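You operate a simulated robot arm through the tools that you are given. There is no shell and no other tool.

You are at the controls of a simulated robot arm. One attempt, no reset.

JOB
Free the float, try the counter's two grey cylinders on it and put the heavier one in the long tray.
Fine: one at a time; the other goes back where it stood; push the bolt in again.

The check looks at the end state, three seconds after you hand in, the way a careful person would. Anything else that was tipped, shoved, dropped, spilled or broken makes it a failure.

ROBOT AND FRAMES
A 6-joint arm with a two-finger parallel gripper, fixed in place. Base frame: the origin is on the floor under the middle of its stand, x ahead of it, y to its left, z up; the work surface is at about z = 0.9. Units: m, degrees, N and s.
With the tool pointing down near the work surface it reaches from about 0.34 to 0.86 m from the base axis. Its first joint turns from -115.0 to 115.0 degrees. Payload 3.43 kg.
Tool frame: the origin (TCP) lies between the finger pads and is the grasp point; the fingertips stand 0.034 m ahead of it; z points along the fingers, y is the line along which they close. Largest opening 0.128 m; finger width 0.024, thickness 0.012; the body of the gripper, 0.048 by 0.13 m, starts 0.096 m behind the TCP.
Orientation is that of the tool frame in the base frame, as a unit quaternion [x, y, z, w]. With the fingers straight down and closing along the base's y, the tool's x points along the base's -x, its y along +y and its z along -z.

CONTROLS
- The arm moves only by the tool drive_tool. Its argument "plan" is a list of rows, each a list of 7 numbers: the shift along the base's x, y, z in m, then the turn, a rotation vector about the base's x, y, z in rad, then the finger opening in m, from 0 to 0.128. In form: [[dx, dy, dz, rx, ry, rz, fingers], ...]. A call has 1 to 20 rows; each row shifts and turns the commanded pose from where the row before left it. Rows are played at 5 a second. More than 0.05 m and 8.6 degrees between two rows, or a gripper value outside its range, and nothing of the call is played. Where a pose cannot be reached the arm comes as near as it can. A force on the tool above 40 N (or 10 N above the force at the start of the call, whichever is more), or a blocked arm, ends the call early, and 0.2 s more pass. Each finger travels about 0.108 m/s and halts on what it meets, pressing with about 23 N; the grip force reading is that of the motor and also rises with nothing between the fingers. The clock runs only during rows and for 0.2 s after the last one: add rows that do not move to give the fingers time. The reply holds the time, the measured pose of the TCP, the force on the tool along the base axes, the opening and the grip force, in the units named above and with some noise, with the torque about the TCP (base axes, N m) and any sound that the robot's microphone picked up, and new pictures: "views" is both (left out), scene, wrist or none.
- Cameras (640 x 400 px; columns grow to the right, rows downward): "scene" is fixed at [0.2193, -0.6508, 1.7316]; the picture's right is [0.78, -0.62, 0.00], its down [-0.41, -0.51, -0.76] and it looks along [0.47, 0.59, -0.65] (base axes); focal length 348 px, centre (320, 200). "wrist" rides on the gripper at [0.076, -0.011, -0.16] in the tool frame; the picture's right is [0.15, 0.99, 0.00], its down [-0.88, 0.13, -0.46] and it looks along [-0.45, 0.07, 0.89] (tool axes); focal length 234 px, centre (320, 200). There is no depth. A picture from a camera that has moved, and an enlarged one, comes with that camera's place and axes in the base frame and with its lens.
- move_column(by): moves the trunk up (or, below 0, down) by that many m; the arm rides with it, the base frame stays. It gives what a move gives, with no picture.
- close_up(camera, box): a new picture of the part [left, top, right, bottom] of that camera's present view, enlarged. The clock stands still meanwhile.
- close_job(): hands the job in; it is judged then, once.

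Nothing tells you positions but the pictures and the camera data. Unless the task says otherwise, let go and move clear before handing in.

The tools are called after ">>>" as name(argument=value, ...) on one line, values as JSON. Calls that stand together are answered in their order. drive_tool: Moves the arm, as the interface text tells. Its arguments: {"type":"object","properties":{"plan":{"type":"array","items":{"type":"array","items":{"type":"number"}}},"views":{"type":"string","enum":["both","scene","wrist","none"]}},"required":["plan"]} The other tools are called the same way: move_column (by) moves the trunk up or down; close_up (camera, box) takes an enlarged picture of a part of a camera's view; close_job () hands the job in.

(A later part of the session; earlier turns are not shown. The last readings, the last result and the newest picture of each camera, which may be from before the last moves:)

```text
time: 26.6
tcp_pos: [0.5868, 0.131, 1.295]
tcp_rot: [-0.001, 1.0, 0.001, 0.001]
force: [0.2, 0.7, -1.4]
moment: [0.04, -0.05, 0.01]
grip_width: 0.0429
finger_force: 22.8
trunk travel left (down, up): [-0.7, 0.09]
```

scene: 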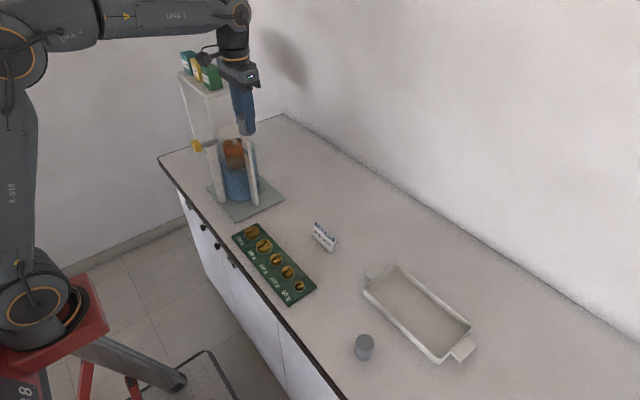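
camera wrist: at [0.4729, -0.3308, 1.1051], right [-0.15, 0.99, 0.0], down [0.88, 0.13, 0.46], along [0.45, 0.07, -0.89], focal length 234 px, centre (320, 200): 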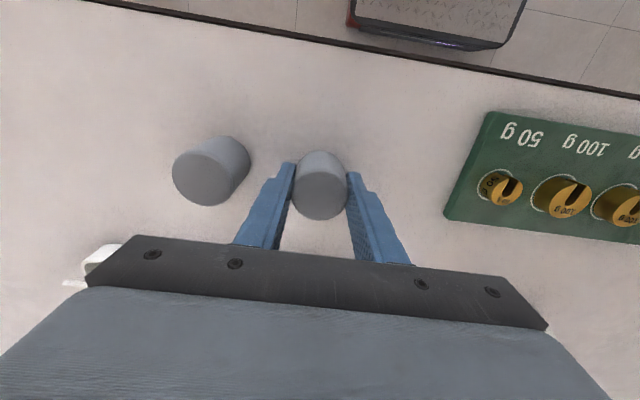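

Now just short of the float. I'll continue over the pan centre at the same height and look from both cameras before lowering.

>>> drive_tool(plan=[[0.0054, 0.036, 0, 0, 0, 0, 0.036], [0.0054, 0.036, 0, 0, 0, 0, 0.036], [0.0054, 0.036, 0, 0, 0, 0, 0.036], [0.0054, 0.036, 0, 0, 0, 0, 0.036], [0.0054, 0.036, 0, 0, 0, 0, 0.036], [0, 0, 0, 0, 0, 0, 0.036]], views="both")

>>> close_up(camera="scene", box=[170, 70, 310, 210])

>>> close_up(camera="wrist", box=[240, 100, 400, 260])

```text
time: 28.0
tcp_pos: [0.6147, 0.3105, 1.2958]
tcp_rot: [-0.001, 1.0, 0.001, 0.0]
force: [-0.3, 0.6, -1.0]
moment: [-0.02, -0.02, -0.05]
grip_width: 0.0426
finger_force: 22.8
trunk travel left (down, up): [-0.7, 0.09]
camera wrist: at [0.5381, 0.3005, 1.456], right [-0.15, 0.99, 0.0], down [0.88, 0.13, 0.46], along [0.45, 0.07, -0.89], focal length 234 px, centre (320, 200)
```

scene: 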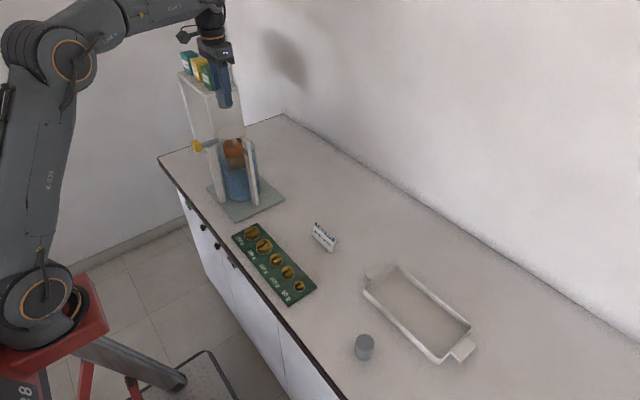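
wrist: 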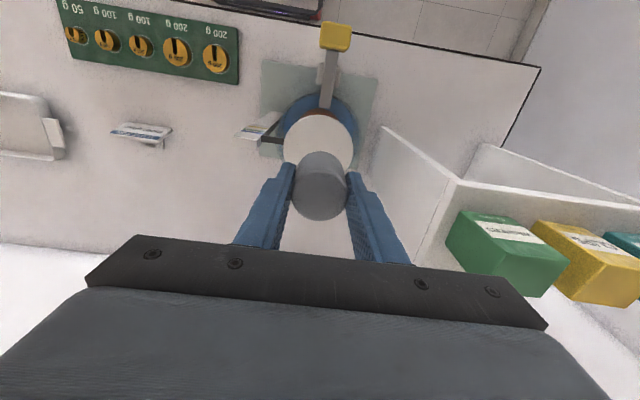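

```text
2.86 times, centred on (240, 140) of scene
camera zoom: at [0.2193, -0.6508, 1.7316], right [0.78, -0.62, 0.0], down [-0.41, -0.51, -0.76], along [0.47, 0.59, -0.65], focal length 993 px, centre (549, 371)
```

zoom: 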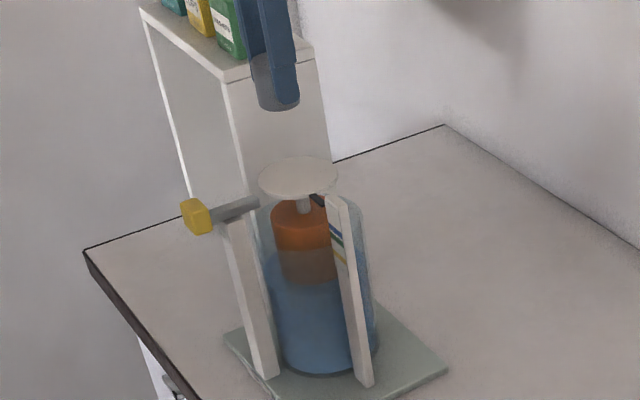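

```text
2.50 times, centred on (320, 180) of wrist
camera zoom: at [0.5381, 0.3005, 1.456], right [-0.15, 0.99, 0.0], down [0.88, 0.13, 0.46], along [0.45, 0.07, -0.89], focal length 585 px, centre (320, 250)
```

zoom: 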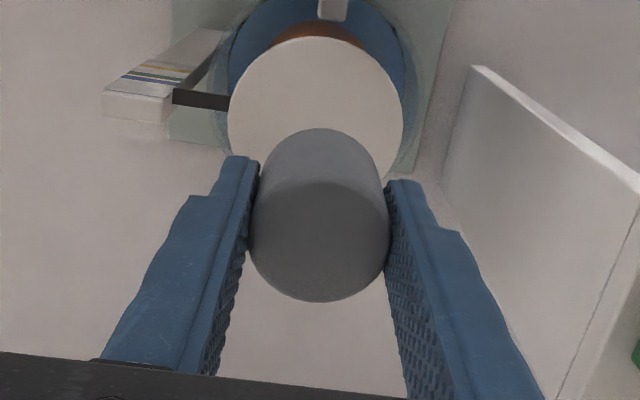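

The cylinder is centred over the pan at (0.615, 0.311) with its base about 85 mm above it. I'll lower to just above the pan, then creep.

>>> drive_tool(plan=[[0, 0, -0.03, 0, 0, 0, 0.036], [0, 0, -0.025, 0, 0, 0, 0.036], [0, 0, -0.015, 0, 0, 0, 0.036], [0, 0, 0, 0, 0, 0, 0.036]], views="both")

>>> close_up(camera="scene", box=[170, 90, 300, 210])

>>> close_up(camera="wrist", box=[200, 80, 400, 240])

```text
time: 29.0
tcp_pos: [0.617, 0.3089, 1.226]
tcp_rot: [0.0, 1.0, 0.001, 0.0]
force: [-0.4, -0.7, -1.3]
moment: [0.02, 0.02, 0.0]
grip_width: 0.0426
finger_force: 22.6
trunk travel left (down, up): [-0.7, 0.09]
camera wrist: at [0.5392, 0.2988, 1.3858], right [-0.15, 0.99, 0.0], down [0.88, 0.13, 0.46], along [0.45, 0.07, -0.89], focal length 234 px, centre (320, 200)
```

scene: 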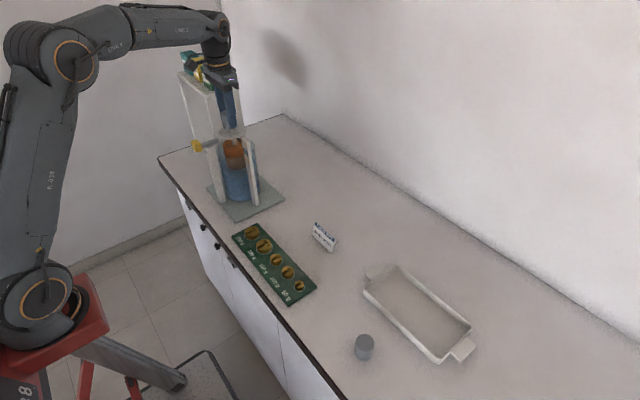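
wrist: 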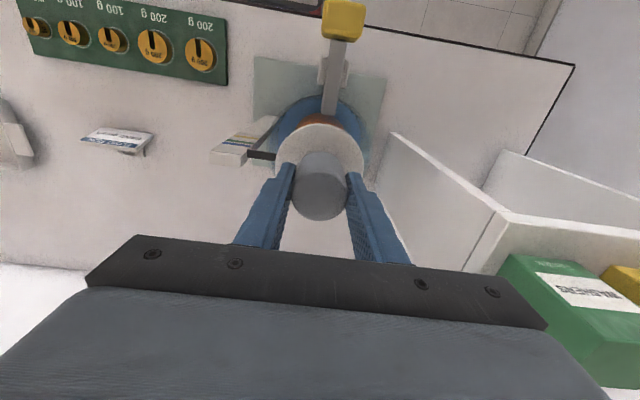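

```text
3.33 times, centred on (235, 150) of scene
camera zoom: at [0.2193, -0.6508, 1.7316], right [0.78, -0.62, 0.0], down [-0.41, -0.51, -0.76], along [0.47, 0.59, -0.65], focal length 1159 px, centre (603, 367)
```

zoom: 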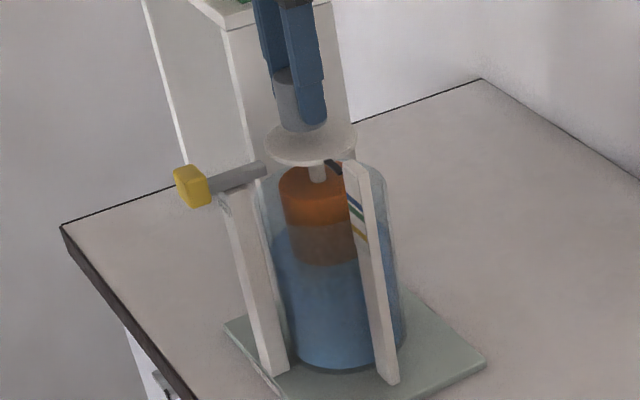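

```text
2.50 times, centred on (300, 160) of wrist
camera zoom: at [0.5392, 0.2988, 1.3858], right [-0.15, 0.99, 0.0], down [0.88, 0.13, 0.46], along [0.45, 0.07, -0.89], focal length 585 px, centre (370, 300)
```

zoom: 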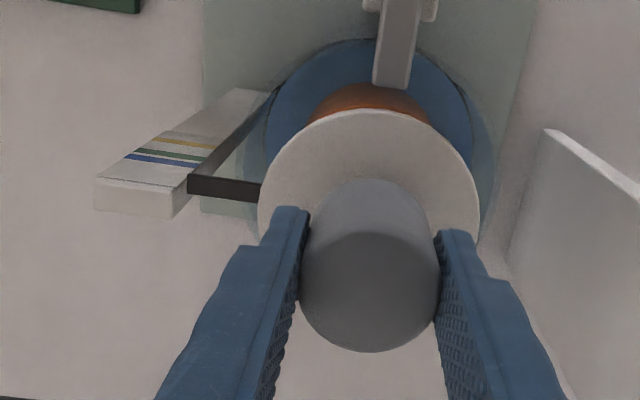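

The base of the cylinder is now about 15 mm above the pan. I'll creep down and watch the vertical force.

>>> drive_tool(plan=[[0, 0, -0.008, 0, 0, 0, 0.036], [0, 0, -0.004, 0, 0, 0, 0.036], [0, 0, 0, 0, 0, 0, 0.036], [0, 0, 0, 0, 0, 0, 0.036]], views="none")

>>> drive_tool(plan=[[0, 0, -0.004, 0, 0, 0, 0.036], [0, 0, 0, 0, 0, 0, 0.036], [0, 0, 0, 0, 0, 0, 0.036]], views="none")

>>> close_up(camera="scene", box=[180, 100, 290, 200])

>>> close_up(camera="wrist", box=[200, 80, 400, 240])

```text
time: 30.0
tcp_pos: [0.6152, 0.3095, 1.2144]
tcp_rot: [-0.001, 1.0, 0.001, 0.0]
force: [0.1, 1.2, -1.5]
moment: [0.01, 0.0, -0.01]
grip_width: 0.0431
finger_force: 23.2
trunk travel left (down, up): [-0.7, 0.09]
```

```text
time: 30.8
tcp_pos: [0.6155, 0.3102, 1.2088]
tcp_rot: [-0.001, 1.0, 0.002, 0.0]
force: [-0.6, -0.3, -1.4]
moment: [-0.01, 0.0, -0.02]
grip_width: 0.0429
finger_force: 22.9
trunk travel left (down, up): [-0.7, 0.09]
```

```text
4.00 times, centred on (235, 150) of scene
camera zoom: at [0.2193, -0.6508, 1.7316], right [0.78, -0.62, 0.0], down [-0.41, -0.51, -0.76], along [0.47, 0.59, -0.65], focal length 1390 px, centre (660, 400)
```

zoom: 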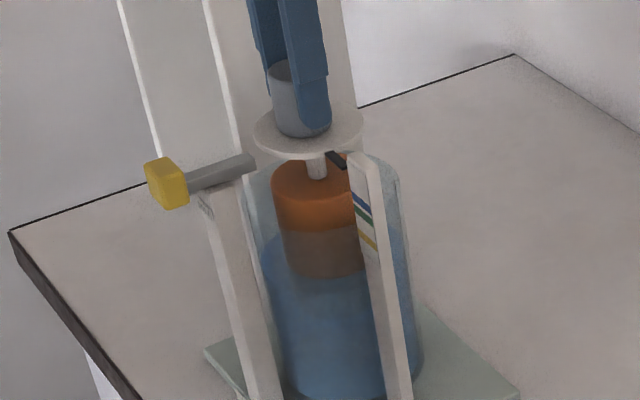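

```text
2.50 times, centred on (300, 160) of wrist
camera zoom: at [0.5393, 0.2988, 1.3692], right [-0.15, 0.99, 0.0], down [0.88, 0.13, 0.46], along [0.45, 0.07, -0.89], focal length 585 px, centre (370, 300)
```

zoom: 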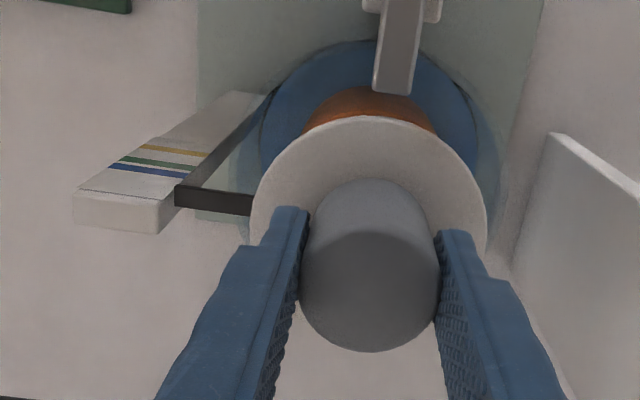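

The base is nearly at the pan with no contact force yet. I'll go down in a few more small steps.

>>> drive_tool(plan=[[0, 0, -0.004, 0, 0, 0, 0.036], [0, 0, 0, 0, 0, 0, 0.036], [0, 0, 0, 0, 0, 0, 0.036]], views="none")

>>> drive_tool(plan=[[0, 0, -0.004, 0, 0, 0, 0.036], [0, 0, 0, 0, 0, 0, 0.036], [0, 0, 0, 0, 0, 0, 0.036]], views="none")

>>> close_up(camera="scene", box=[180, 100, 290, 200])

>>> close_up(camera="wrist", box=[200, 80, 400, 240])

```text
time: 31.6
tcp_pos: [0.6149, 0.3099, 1.206]
tcp_rot: [-0.001, 1.0, 0.001, 0.001]
force: [-0.7, 0.2, 0.2]
moment: [-0.03, 0.01, 0.03]
grip_width: 0.0432
finger_force: 23.3
trunk travel left (down, up): [-0.7, 0.09]
```

```text
time: 32.4
tcp_pos: [0.6162, 0.3095, 1.2024]
tcp_rot: [-0.001, 1.0, 0.0, 0.002]
force: [-0.3, 0.0, -0.5]
moment: [0.0, 0.01, -0.02]
grip_width: 0.0432
finger_force: 23.1
trunk travel left (down, up): [-0.7, 0.09]
```

```text
4.00 times, centred on (235, 150) of scene
camera zoom: at [0.2193, -0.6508, 1.7316], right [0.78, -0.62, 0.0], down [-0.41, -0.51, -0.76], along [0.47, 0.59, -0.65], focal length 1390 px, centre (660, 400)
```

zoom: 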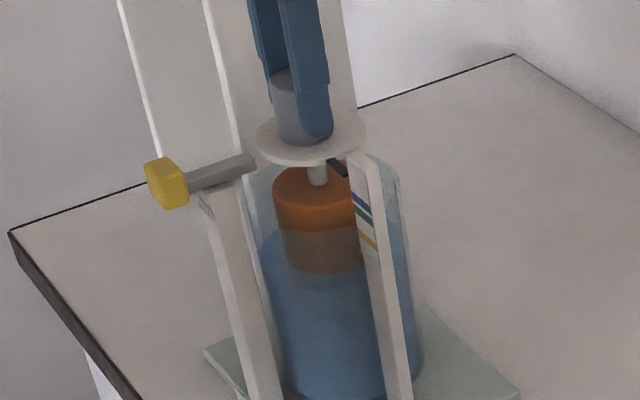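

```text
2.50 times, centred on (300, 160) of wrist
camera zoom: at [0.5395, 0.2988, 1.3619], right [-0.15, 0.99, 0.0], down [0.88, 0.13, 0.46], along [0.45, 0.07, -0.89], focal length 585 px, centre (370, 300)
```

zoom: 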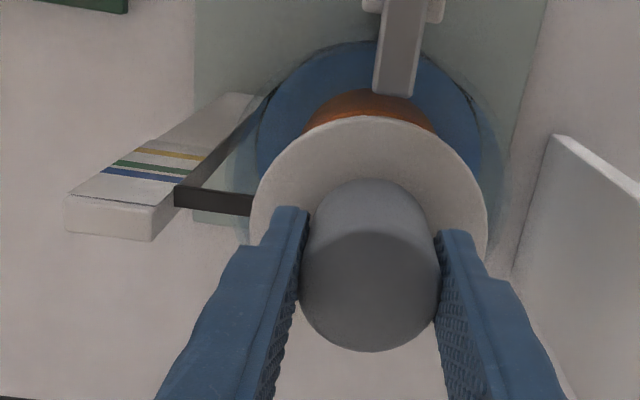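

The pan has begun to carry the load and sink with the cylinder. I'll keep lowering with it so it settles gently before I release.

>>> drive_tool(plan=[[0, 0, -0.005, 0, 0, 0, 0.036], [0, 0, 0, 0, 0, 0, 0.036], [0, 0, 0, 0, 0, 0, 0.036]], views="none")

>>> drive_tool(plan=[[0, 0, -0.005, 0, 0, 0, 0.036], [0, 0, 0, 0, 0, 0, 0.036], [0, 0, 0, 0, 0, 0, 0.036]], views="none")

>>> drive_tool(plan=[[0, 0, 0, 0, 0, 0, 0.036], [0, 0, 0, 0, 0, 0, 0.036]], views="none")

>>> close_up(camera="scene", box=[180, 100, 290, 200])

>>> close_up(camera="wrist", box=[200, 80, 400, 240])

```text
time: 33.2
tcp_pos: [0.6161, 0.3095, 1.1974]
tcp_rot: [-0.001, 1.0, 0.001, 0.002]
force: [0.7, -0.4, -0.1]
moment: [-0.03, -0.02, -0.03]
grip_width: 0.0431
finger_force: 23.0
trunk travel left (down, up): [-0.7, 0.09]
```

```text
time: 34.0
tcp_pos: [0.6178, 0.31, 1.1927]
tcp_rot: [-0.002, 1.0, 0.0, 0.001]
force: [0.1, -0.5, 0.0]
moment: [0.01, 0.02, -0.01]
grip_width: 0.0428
finger_force: 23.0
trunk travel left (down, up): [-0.7, 0.09]
```

```text
time: 34.6
tcp_pos: [0.6162, 0.3099, 1.1918]
tcp_rot: [0.0, 1.0, 0.001, 0.001]
force: [0.4, -1.5, 0.7]
moment: [-0.08, -0.01, -0.02]
grip_width: 0.043
finger_force: 22.7
trunk travel left (down, up): [-0.7, 0.09]
```

```text
4.00 times, centred on (235, 150) of scene
camera zoom: at [0.2193, -0.6508, 1.7316], right [0.78, -0.62, 0.0], down [-0.41, -0.51, -0.76], along [0.47, 0.59, -0.65], focal length 1390 px, centre (660, 400)
```

zoom: 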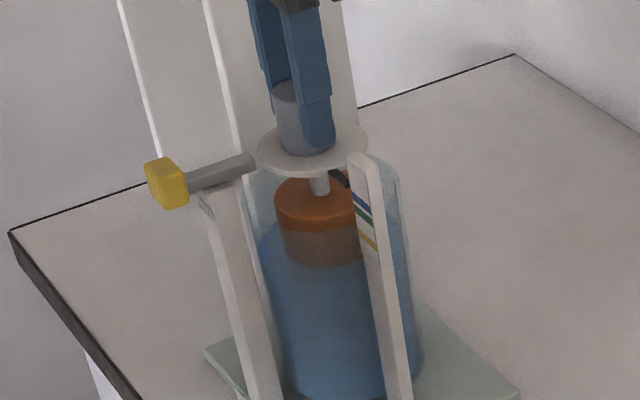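

```text
2.50 times, centred on (300, 160) of wrist
camera zoom: at [0.5397, 0.299, 1.352], right [-0.15, 0.99, 0.0], down [0.88, 0.13, 0.46], along [0.45, 0.07, -0.89], focal length 585 px, centre (370, 300)
```

zoom: 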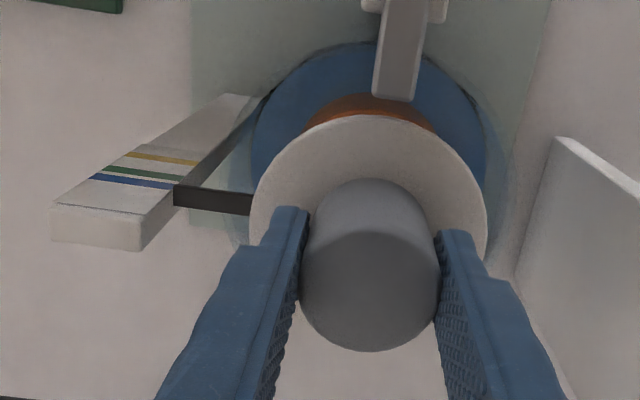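

The pointer has sunk to about the blue band and the arm's force reads near zero, so the float seems to carry most of the cylinder. I'll take a few readings to confirm before releasing.

>>> drive_tool(plan=[[0, 0, 0, 0, 0, 0, 0.036]], views="none")

>>> drive_tool(plan=[[0, 0, 0, 0, 0, 0, 0.036]], views="none")

>>> drive_tool(plan=[[0, 0, 0, 0, 0, 0, 0.036]], views="none")

>>> drive_tool(plan=[[0, 0, 0, 0, 0, 0, 0.036]], views="none")

```text
time: 35.0
tcp_pos: [0.6161, 0.3103, 1.1918]
tcp_rot: [-0.001, 1.0, 0.002, 0.001]
force: [0.0, 0.4, 0.5]
moment: [-0.03, 0.01, -0.02]
grip_width: 0.0428
finger_force: 23.0
trunk travel left (down, up): [-0.7, 0.09]
```

```text
time: 35.4
tcp_pos: [0.6169, 0.3101, 1.1927]
tcp_rot: [-0.002, 1.0, 0.001, 0.001]
force: [0.3, -0.6, -0.3]
moment: [-0.04, 0.01, -0.01]
grip_width: 0.0429
finger_force: 22.8
trunk travel left (down, up): [-0.7, 0.09]
```

```text
time: 35.8
tcp_pos: [0.6161, 0.3097, 1.1927]
tcp_rot: [-0.001, 1.0, 0.001, 0.001]
force: [-0.2, -0.7, 0.2]
moment: [0.0, 0.01, -0.03]
grip_width: 0.0428
finger_force: 23.1
trunk travel left (down, up): [-0.7, 0.09]
```

```text
time: 36.2
tcp_pos: [0.6162, 0.3093, 1.193]
tcp_rot: [-0.001, 1.0, 0.001, 0.001]
force: [0.3, 0.9, -0.2]
moment: [0.01, -0.02, 0.0]
grip_width: 0.043
finger_force: 23.0
trunk travel left (down, up): [-0.7, 0.09]
```

The load is balanced on the float. I'll open the fingers a little at a time and lift straight up.

>>> drive_tool(plan=[[0, 0, 0, 0, 0, 0, 0.044], [0, 0, 0, 0, 0, 0, 0.048], [0, 0, 0, 0, 0, 0, 0.056], [0, 0, 0, 0, 0, 0, 0.06], [0, 0, 0, 0, 0, 0, 0.06], [0, 0, 0, 0, 0, 0, 0.06]], views="both")

>>> close_up(camera="scene", box=[180, 100, 290, 200])

>>> close_up(camera="wrist", box=[200, 80, 400, 240])

```text
time: 37.6
tcp_pos: [0.6161, 0.3096, 1.1915]
tcp_rot: [-0.001, 1.0, 0.001, 0.002]
force: [-0.1, -0.7, 1.1]
moment: [-0.01, 0.02, -0.01]
grip_width: 0.06
finger_force: 0.0
trunk travel left (down, up): [-0.7, 0.09]
camera wrist: at [0.5397, 0.299, 1.352], right [-0.15, 0.99, 0.0], down [0.88, 0.13, 0.46], along [0.45, 0.07, -0.89], focal length 234 px, centre (320, 200)
```

scene: 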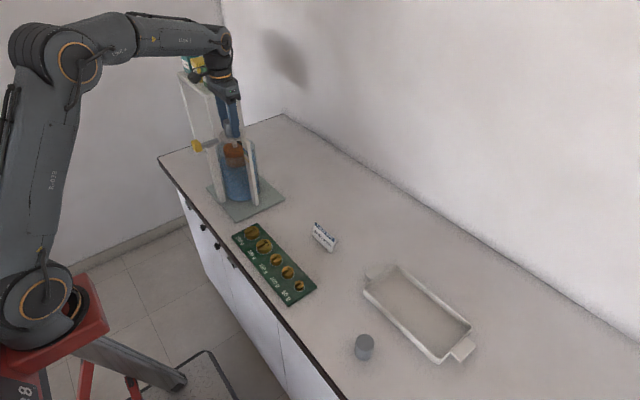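
wrist: 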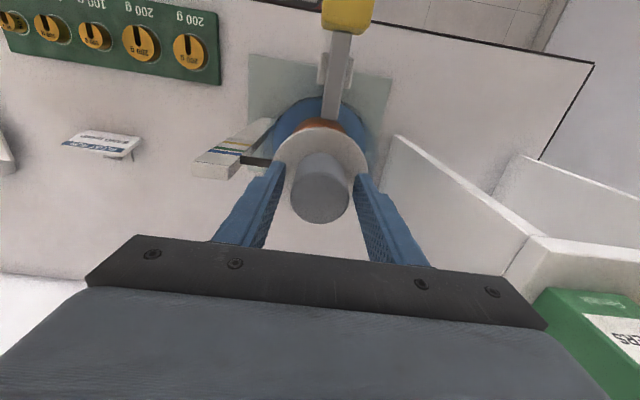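

```text
4.00 times, centred on (235, 150) of scene
camera zoom: at [0.2193, -0.6508, 1.7316], right [0.78, -0.62, 0.0], down [-0.41, -0.51, -0.76], along [0.47, 0.59, -0.65], focal length 1390 px, centre (660, 400)
```

zoom: 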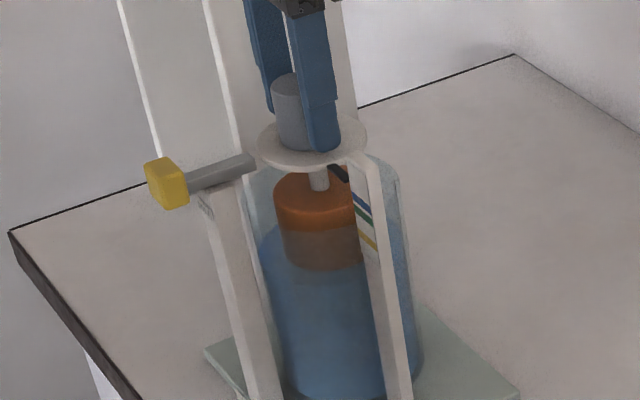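

```text
2.50 times, centred on (300, 160) of wrist
camera zoom: at [0.5397, 0.299, 1.352], right [-0.15, 0.99, 0.0], down [0.88, 0.13, 0.46], along [0.45, 0.07, -0.89], focal length 585 px, centre (370, 300)
```

zoom: 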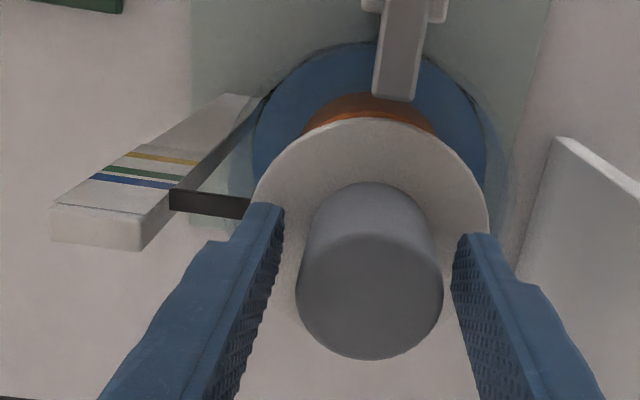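

Cylinder 1 stands free on the pan, and the float has risen a couple of mm to its own balance. I'll wait for it to settle and record its level at high zoom.

>>> drive_tool(plan=[[0, 0, 0, 0, 0, 0, 0.06], [0, 0, 0, 0, 0, 0, 0.06], [0, 0, 0, 0, 0, 0, 0.06], [0, 0, 0, 0, 0, 0, 0.06], [0, 0, 0, 0, 0, 0, 0.06]], views="none")

>>> close_up(camera="scene", box=[215, 125, 263, 155])

>>> close_up(camera="wrist", box=[200, 110, 296, 170])

>>> close_up(camera="scene", box=[180, 100, 290, 200])

```text
time: 38.8
tcp_pos: [0.6163, 0.3102, 1.1924]
tcp_rot: [-0.001, 1.0, 0.0, 0.001]
force: [0.1, 0.4, -0.1]
moment: [0.03, -0.01, 0.0]
grip_width: 0.06
finger_force: 0.0
trunk travel left (down, up): [-0.7, 0.09]
```

```text
13.33 times, centred on (239, 140) of scene
camera zoom: at [0.2193, -0.6508, 1.7316], right [0.78, -0.62, 0.0], down [-0.41, -0.51, -0.76], along [0.47, 0.59, -0.65], focal length 4635 px, centre (1400, 1000)
```

zoom: 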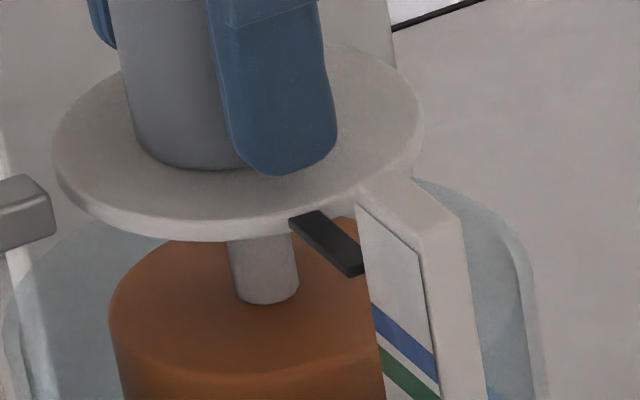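

```text
6.67 times, centred on (248, 140) of wrist
camera zoom: at [0.5397, 0.299, 1.352], right [-0.15, 0.99, 0.0], down [0.88, 0.13, 0.46], along [0.45, 0.07, -0.89], focal length 1561 px, centre (800, 600)
```

zoom: 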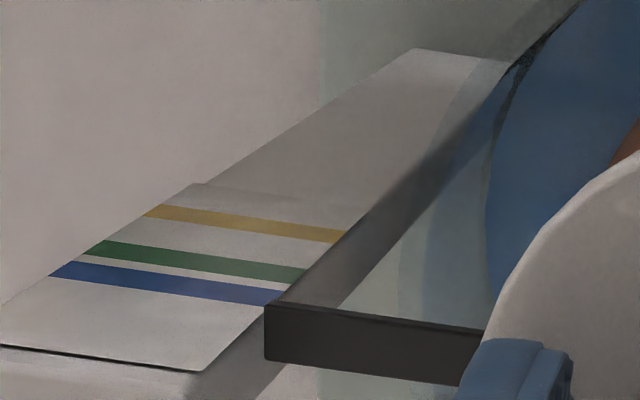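

```text
4.00 times, centred on (235, 150) of scene
camera zoom: at [0.2193, -0.6508, 1.7316], right [0.78, -0.62, 0.0], down [-0.41, -0.51, -0.76], along [0.47, 0.59, -0.65], focal length 1390 px, centre (660, 400)
```

zoom: 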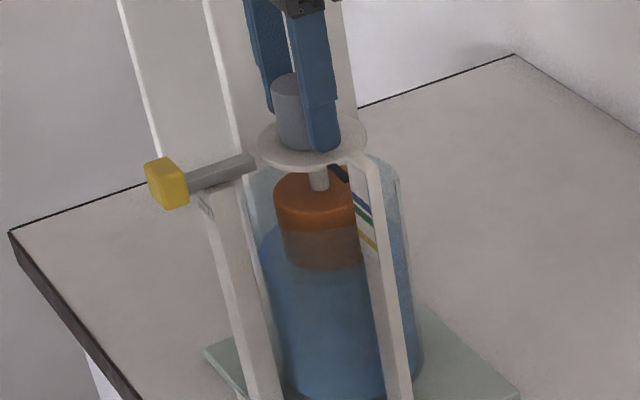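

With cylinder 1 the pointer sits above the blue band; I have that level recorded. I'll regrip it about 5 mm higher so the grip height matches my pick-up, then lift it off.

>>> drive_tool(plan=[[0, 0, 0.0055, 0, 0, 0, 0.06], [0, 0, 0, 0, 0, 0, 0.052], [0, 0, 0, 0, 0, 0, 0.046], [0, 0, 0, 0, 0, 0, 0.04], [0, 0, 0, 0, 0, 0, 0.036], [0, 0, 0, 0, 0, 0, 0.036]], views="wrist")

>>> close_up(camera="wrist", box=[200, 80, 400, 240])

```text
time: 40.2
tcp_pos: [0.6157, 0.3102, 1.1974]
tcp_rot: [-0.001, 1.0, 0.0, 0.0]
force: [-0.9, -0.3, 0.1]
moment: [-0.04, -0.02, 0.01]
grip_width: 0.0428
finger_force: 22.8
trunk travel left (down, up): [-0.7, 0.09]
camera wrist: at [0.5393, 0.2991, 1.3577], right [-0.15, 0.99, 0.0], down [0.88, 0.13, 0.46], along [0.45, 0.07, -0.89], focal length 234 px, centre (320, 200)
```

wrist: 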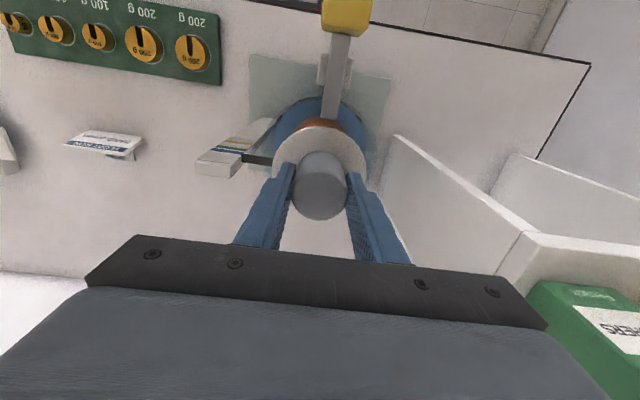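

```text
2.50 times, centred on (300, 160) of wrist
camera zoom: at [0.5393, 0.2991, 1.3577], right [-0.15, 0.99, 0.0], down [0.88, 0.13, 0.46], along [0.45, 0.07, -0.89], focal length 585 px, centre (370, 300)
```

zoom: 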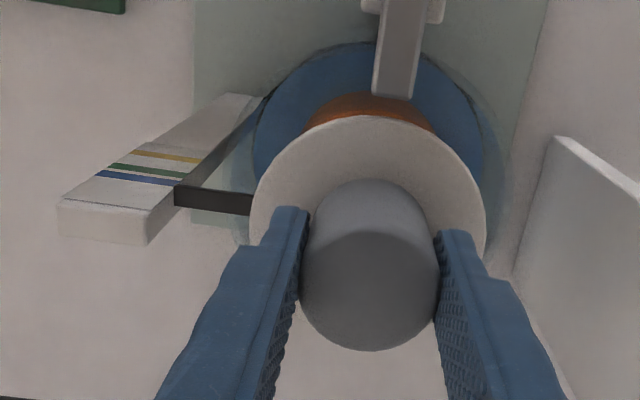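

The grip matches my original pick-up. I'll lift off slowly, then retrace the path back to above where it stood.

>>> drive_tool(plan=[[0, 0, 0.008, 0, 0, 0, 0.036], [0, 0, 0.012, 0, 0, 0, 0.036], [0, 0, 0.02, 0, 0, 0, 0.036], [0, 0, 0.03, 0, 0, 0, 0.036], [0, 0, 0.03, 0, 0, 0, 0.036], [0, 0, 0, 0, 0, 0, 0.036]], views="both")

>>> close_up(camera="scene", box=[180, 100, 290, 200])

```text
time: 41.6
tcp_pos: [0.6157, 0.3095, 1.2973]
tcp_rot: [0.0, 1.0, 0.001, 0.0]
force: [0.1, 0.2, -0.5]
moment: [0.03, -0.04, 0.0]
grip_width: 0.043
finger_force: 22.9
trunk travel left (down, up): [-0.7, 0.09]
camera wrist: at [0.5389, 0.2989, 1.4574], right [-0.15, 0.99, 0.0], down [0.88, 0.13, 0.46], along [0.45, 0.07, -0.89], focal length 234 px, centre (320, 200)
```

scene: 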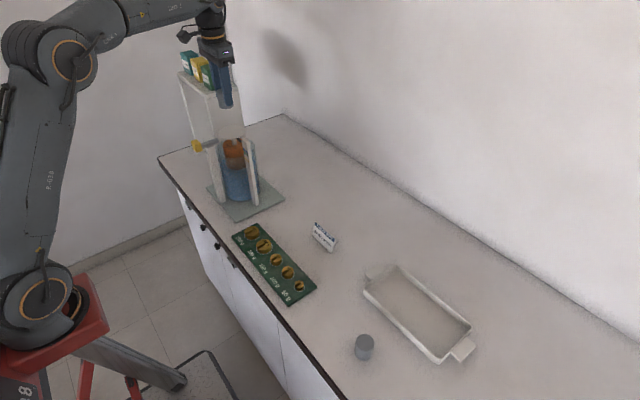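
wrist: 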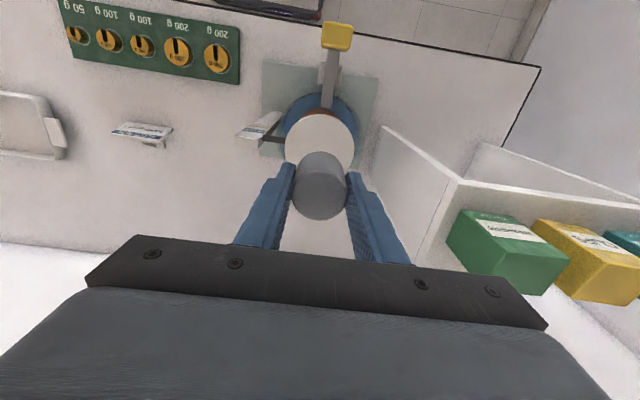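

```text
4.00 times, centred on (235, 150) of scene
camera zoom: at [0.2193, -0.6508, 1.7316], right [0.78, -0.62, 0.0], down [-0.41, -0.51, -0.76], along [0.47, 0.59, -0.65], focal length 1390 px, centre (660, 400)
```

zoom: 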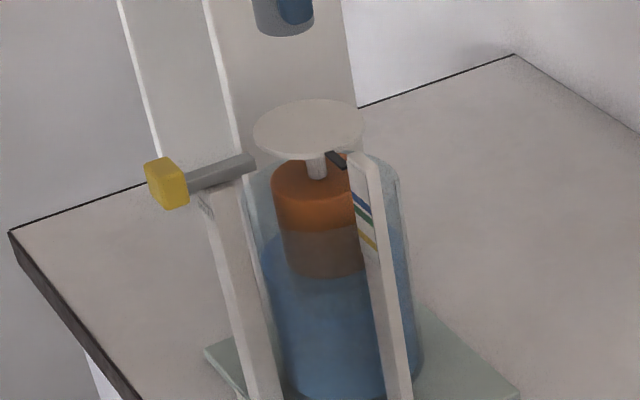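

The empty float has come back to its rest level. I'll retrace to above cylinder 1's place.

>>> drive_tool(plan=[[-0.0047857, -0.045, 0, 0, 0, 0, 0.036], [-0.0047857, -0.045, 0, 0, 0, 0, 0.036], [-0.0047857, -0.045, 0, 0, 0, 0, 0.036], [-0.0047857, -0.045, 0, 0, 0, 0, 0.036], [-0.0047857, -0.045, 0, 0, 0, 0, 0.036], [-0.0047857, -0.045, 0, 0, 0, 0, 0.036], [-0.0047857, -0.045, 0, 0, 0, 0, 0.036], [-0.0047857, -0.045, 0, 0, 0, 0, 0.036], [-0.0047857, -0.045, 0, 0, 0, 0, 0.036], [-0.0047857, -0.045, 0, 0, 0, 0, 0.036], [-0.0047857, -0.045, 0, 0, 0, 0, 0.036], [-0.0047857, -0.045, 0, 0, 0, 0, 0.036], [-0.0047857, -0.045, 0, 0, 0, 0, 0.036], [-0.0047859, -0.045, 0, 0, 0, 0, 0.036], [0, 0, -0.05, 0, 0, 0, 0.036], [0, 0, -0.05, 0, 0, 0, 0.036], [0, 0, -0.05, 0, 0, 0, 0.036], [0, 0, -0.05, 0, 0, 0, 0.036], [0, 0, -0.05, 0, 0, 0, 0.036], [0, 0, 0, 0, 0, 0, 0.036]], views="both")

```text
time: 45.8
tcp_pos: [0.5488, -0.3188, 1.0446]
tcp_rot: [-0.001, 1.0, 0.001, 0.0]
force: [-0.1, 0.3, -1.6]
moment: [0.02, -0.03, 0.03]
grip_width: 0.0428
finger_force: 23.0
trunk travel left (down, up): [-0.7, 0.09]
camera wrist: at [0.4722, -0.3307, 1.2044], right [-0.15, 0.99, 0.0], down [0.88, 0.13, 0.46], along [0.45, 0.07, -0.89], focal length 234 px, centre (320, 200)
```

scene: 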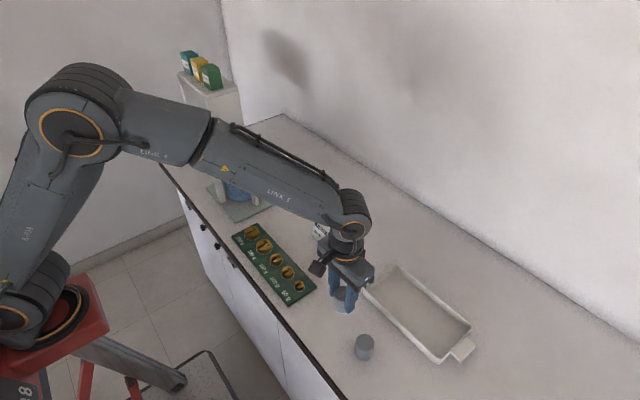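
wrist: 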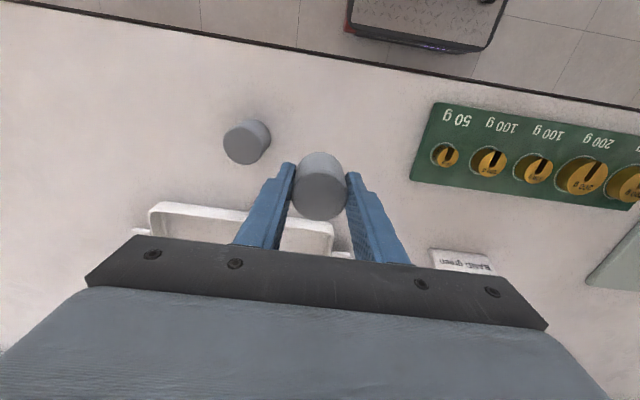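

I'm back above its spot. I'll lower it to just above the counter, then feel for contact.

>>> drive_tool(plan=[[0, 0, -0.04, 0, 0, 0, 0.036], [0, 0, -0.03, 0, 0, 0, 0.036], [0, 0, -0.02, 0, 0, 0, 0.036], [0, 0, -0.008, 0, 0, 0, 0.036], [0, 0, 0, 0, 0, 0, 0.036], [0, 0, 0, 0, 0, 0, 0.036]], views="none")

>>> drive_tool(plan=[[0, 0, -0.002, 0, 0, 0, 0.036], [0, 0, 0, 0, 0, 0, 0.036], [0, 0, 0, 0, 0, 0, 0.036]], views="both")

>>> close_up(camera="scene", box=[310, 270, 406, 370])

```text
time: 47.2
tcp_pos: [0.5481, -0.3196, 0.9487]
tcp_rot: [0.0, 1.0, 0.001, 0.001]
force: [-0.7, -0.6, -0.2]
moment: [0.0, -0.03, 0.01]
grip_width: 0.0432
finger_force: 23.2
trunk travel left (down, up): [-0.7, 0.09]
```

```text
time: 48.0
tcp_pos: [0.5484, -0.3193, 0.9475]
tcp_rot: [-0.001, 1.0, 0.001, 0.001]
force: [0.0, 1.3, 3.0]
moment: [0.0, 0.0, 0.0]
grip_width: 0.0428
finger_force: 22.7
trunk travel left (down, up): [-0.7, 0.09]
camera wrist: at [0.4717, -0.3307, 1.1073], right [-0.15, 0.99, 0.0], down [0.88, 0.13, 0.46], along [0.45, 0.07, -0.89], focal length 234 px, centre (320, 200)
```

scene: 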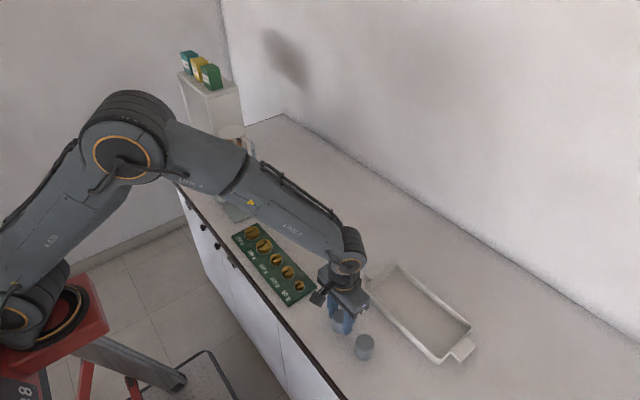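
wrist: 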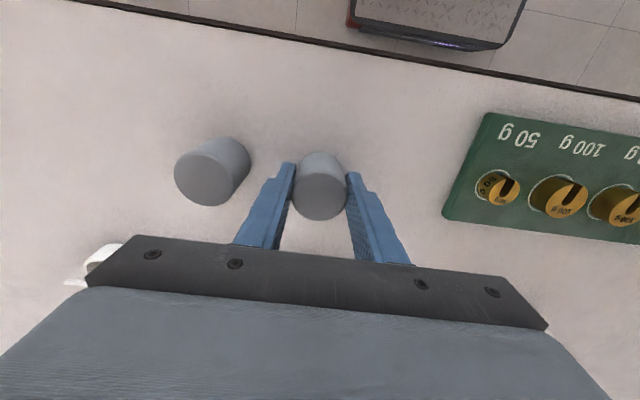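

```text
4.00 times, centred on (358, 320) of scene
camera zoom: at [0.2193, -0.6508, 1.7316], right [0.78, -0.62, 0.0], down [-0.41, -0.51, -0.76], along [0.47, 0.59, -0.65], focal length 1390 px, centre (168, -280)
```

zoom: 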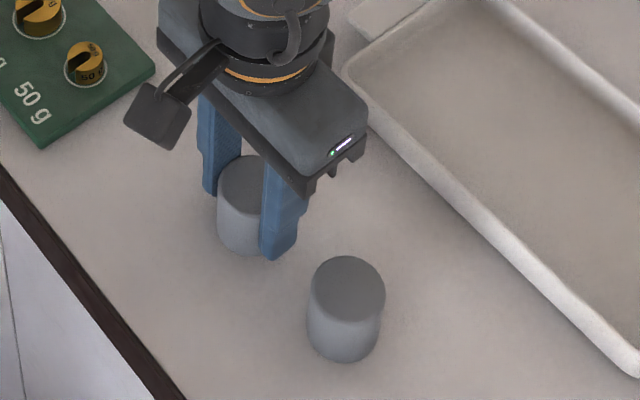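

It is standing on the counter again (3 N contact) at the same place. I'll release it and rise clear.

>>> drive_tool(plan=[[0, 0, 0, 0, 0, 0, 0.044], [0, 0, 0, 0, 0, 0, 0.05], [0, 0, 0, 0, 0, 0, 0.06], [0, 0, 0, 0, 0, 0, 0.066], [0, 0, 0, 0, 0, 0, 0.066], [0, 0, 0.02, 0, 0, 0, 0.066], [0, 0, 0.04, 0, 0, 0, 0.066], [0, 0, 0.045, 0, 0, 0, 0.066], [0, 0, 0.045, 0, 0, 0, 0.066], [0, -0.042, 0, 0, 0, 0, 0.066], [0, -0.042, 0, 0, 0, 0, 0.066], [0, 0, 0, 0, 0, 0, 0.066]], views="both")

>>> close_up(camera="scene", box=[300, 250, 480, 370])

>>> close_up(camera="wrist", box=[240, 110, 400, 230])

```text
time: 50.6
tcp_pos: [0.5483, -0.4066, 1.0949]
tcp_rot: [-0.001, 1.0, 0.001, 0.001]
force: [0.2, 0.2, -0.4]
moment: [-0.02, 0.01, -0.01]
grip_width: 0.0659
finger_force: 0.1
trunk travel left (down, up): [-0.7, 0.09]
camera wrist: at [0.4725, -0.4167, 1.2561], right [-0.15, 0.99, 0.0], down [0.88, 0.13, 0.46], along [0.45, 0.07, -0.89], focal length 234 px, centre (320, 200)
```

scene: 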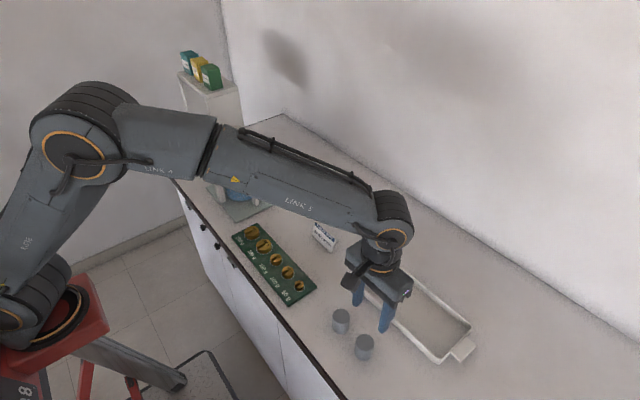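
wrist: 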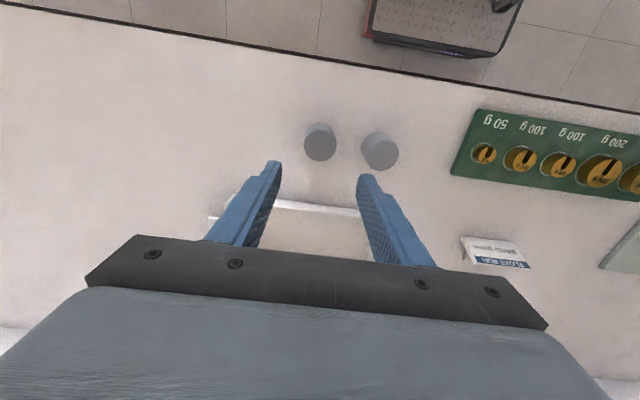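

```text
3.33 times, centred on (390, 310) of scene
camera zoom: at [0.2193, -0.6508, 1.7316], right [0.78, -0.62, 0.0], down [-0.41, -0.51, -0.76], along [0.47, 0.59, -0.65], focal length 1159 px, centre (87, -167)
```

zoom: 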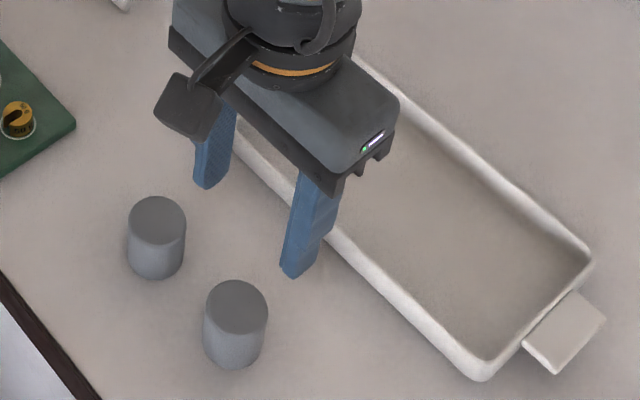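

```text
3.33 times, centred on (320, 170) of wrist
camera zoom: at [0.4725, -0.4167, 1.2561], right [-0.15, 0.99, 0.0], down [0.88, 0.13, 0.46], along [0.45, 0.07, -0.89], focal length 781 px, centre (320, 300)
```

zoom: 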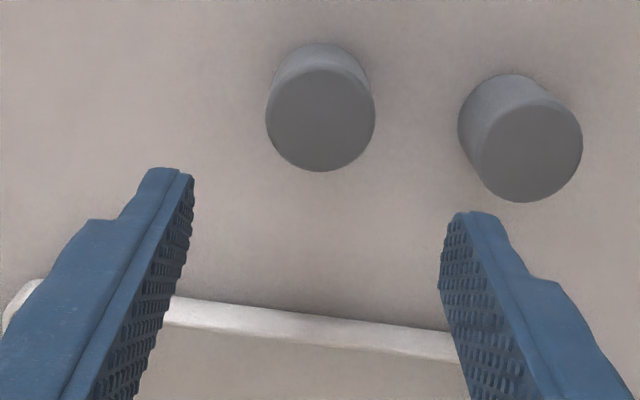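

Cylinder 1 is back on exactly the same pixels as at the start. Cylinder 2 lies almost directly under the gripper, so I'll descend around it.

>>> drive_tool(plan=[[0, 0.001, -0.035, 0, 0, 0, 0.066], [0, 0, -0.035, 0, 0, 0, 0.066], [0, 0, -0.03, 0, 0, 0, 0.066], [0, 0, -0.03, 0, 0, 0, 0.066], [0, 0, -0.0155, 0, 0, 0, 0.066], [0, 0, -0.007, 0, 0, 0, 0.066], [0, 0, 0, 0, 0, 0, 0.066]], views="both")

>>> close_up(camera="wrist", box=[240, 120, 400, 240])

```text
time: 52.2
tcp_pos: [0.5491, -0.4028, 0.9447]
tcp_rot: [-0.001, 1.0, 0.001, 0.001]
force: [-0.6, 0.2, 0.6]
moment: [0.0, -0.01, -0.01]
grip_width: 0.0658
finger_force: 0.0
trunk travel left (down, up): [-0.7, 0.09]
camera wrist: at [0.4721, -0.4136, 1.1049], right [-0.15, 0.99, 0.0], down [0.88, 0.13, 0.46], along [0.45, 0.07, -0.89], focal length 234 px, centre (320, 200)
```

scene: 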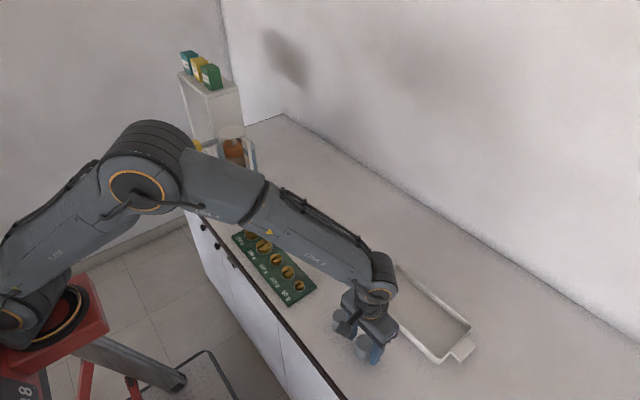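
wrist: 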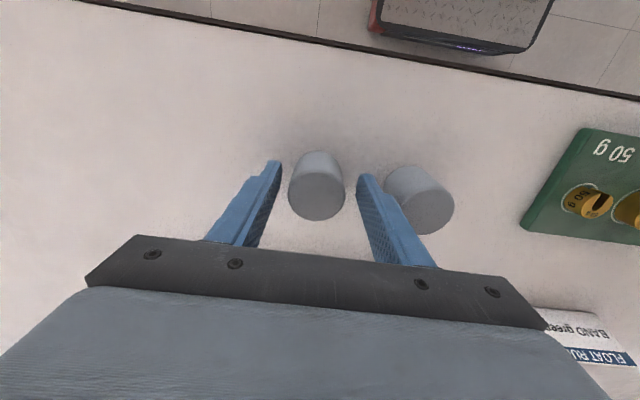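

```text
3.33 times, centred on (320, 180) of wrist
camera zoom: at [0.4721, -0.4136, 1.1049], right [-0.15, 0.99, 0.0], down [0.88, 0.13, 0.46], along [0.45, 0.07, -0.89], focal length 781 px, centre (320, 267)
```

zoom: 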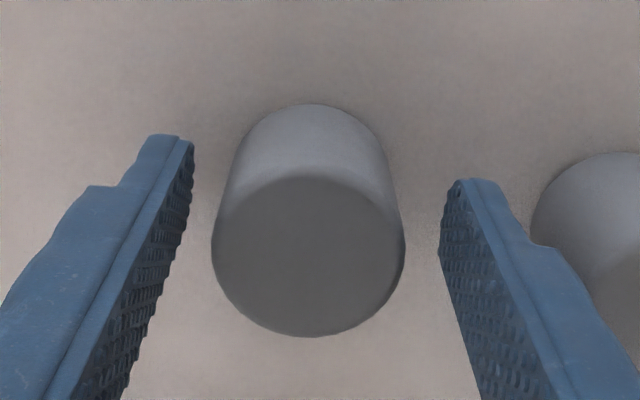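

Same geometry as before: cylinder 2 sits about 2 mm toward -y of the tool axis. I'll correct and grip it.

>>> drive_tool(plan=[[0.001, -0.0022, 0, 0, 0, 0, 0.066], [0, 0, 0, 0, 0, 0, 0.054], [0, 0, 0, 0, 0, 0, 0.046], [0, 0, 0, 0, 0, 0, 0.04], [0, 0, 0, 0, 0, 0, 0.036], [0, 0, 0, 0, 0, 0, 0.036]], views="wrist")

>>> drive_tool(plan=[[0, 0, 0.01, 0, 0, 0, 0.036], [0, 0, 0.02, 0, 0, 0, 0.036], [0, 0, 0.02, 0, 0, 0, 0.036], [0, 0, 0, 0, 0, 0, 0.036], [0, 0, 0, 0, 0, 0, 0.036], [0, 0, 0, 0, 0, 0, 0.036]], views="scene")

>>> drive_tool(plan=[[0, 0, 0, 0, 0, 0, 0.036], [0, 0, 0, 0, 0, 0, 0.036]], views="none")

>>> drive_tool(plan=[[0, 0, 0, 0, 0, 0, 0.036], [0, 0, 0, 0, 0, 0, 0.036]], views="none")

```text
time: 53.6
tcp_pos: [0.5494, -0.4047, 0.9455]
tcp_rot: [-0.001, 1.0, 0.001, 0.001]
force: [-0.8, 1.0, 1.9]
moment: [-0.09, 0.01, -0.01]
grip_width: 0.0432
finger_force: 23.2
trunk travel left (down, up): [-0.7, 0.09]
camera wrist: at [0.4728, -0.4162, 1.1053], right [-0.15, 0.99, 0.0], down [0.88, 0.13, 0.46], along [0.45, 0.07, -0.89], focal length 234 px, centre (320, 200)
```

wrist: 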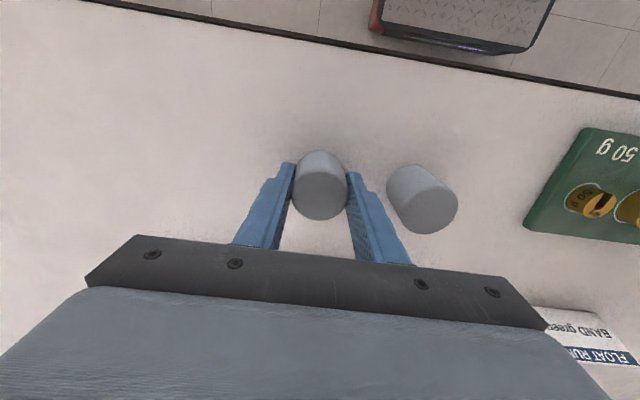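

```text
time: 55.0
tcp_pos: [0.5492, -0.4051, 0.9943]
tcp_rot: [-0.001, 1.0, 0.0, 0.0]
force: [-0.1, -0.1, -3.0]
moment: [0.02, 0.02, 0.0]
grip_width: 0.0432
finger_force: 23.3
trunk travel left (down, up): [-0.7, 0.09]
```

scene: 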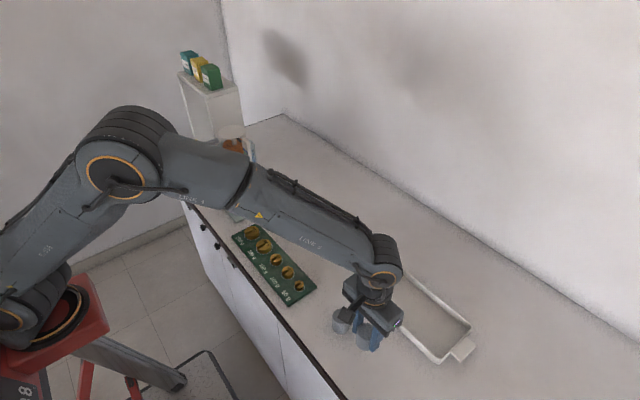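

```text
time: 55.6
tcp_pos: [0.55, -0.404, 0.994]
tcp_rot: [-0.001, 1.0, 0.001, 0.0]
force: [0.3, 0.0, -3.9]
moment: [-0.01, -0.01, 0.01]
grip_width: 0.0433
finger_force: 22.7
trunk travel left (down, up): [-0.7, 0.09]
```

```text
time: 56.2
tcp_pos: [0.55, -0.4046, 0.9942]
tcp_rot: [-0.001, 1.0, 0.001, 0.001]
force: [0.4, -0.3, -2.5]
moment: [0.0, 0.01, 0.03]
grip_width: 0.0434
finger_force: 23.1
trunk travel left (down, up): [-0.7, 0.09]
```

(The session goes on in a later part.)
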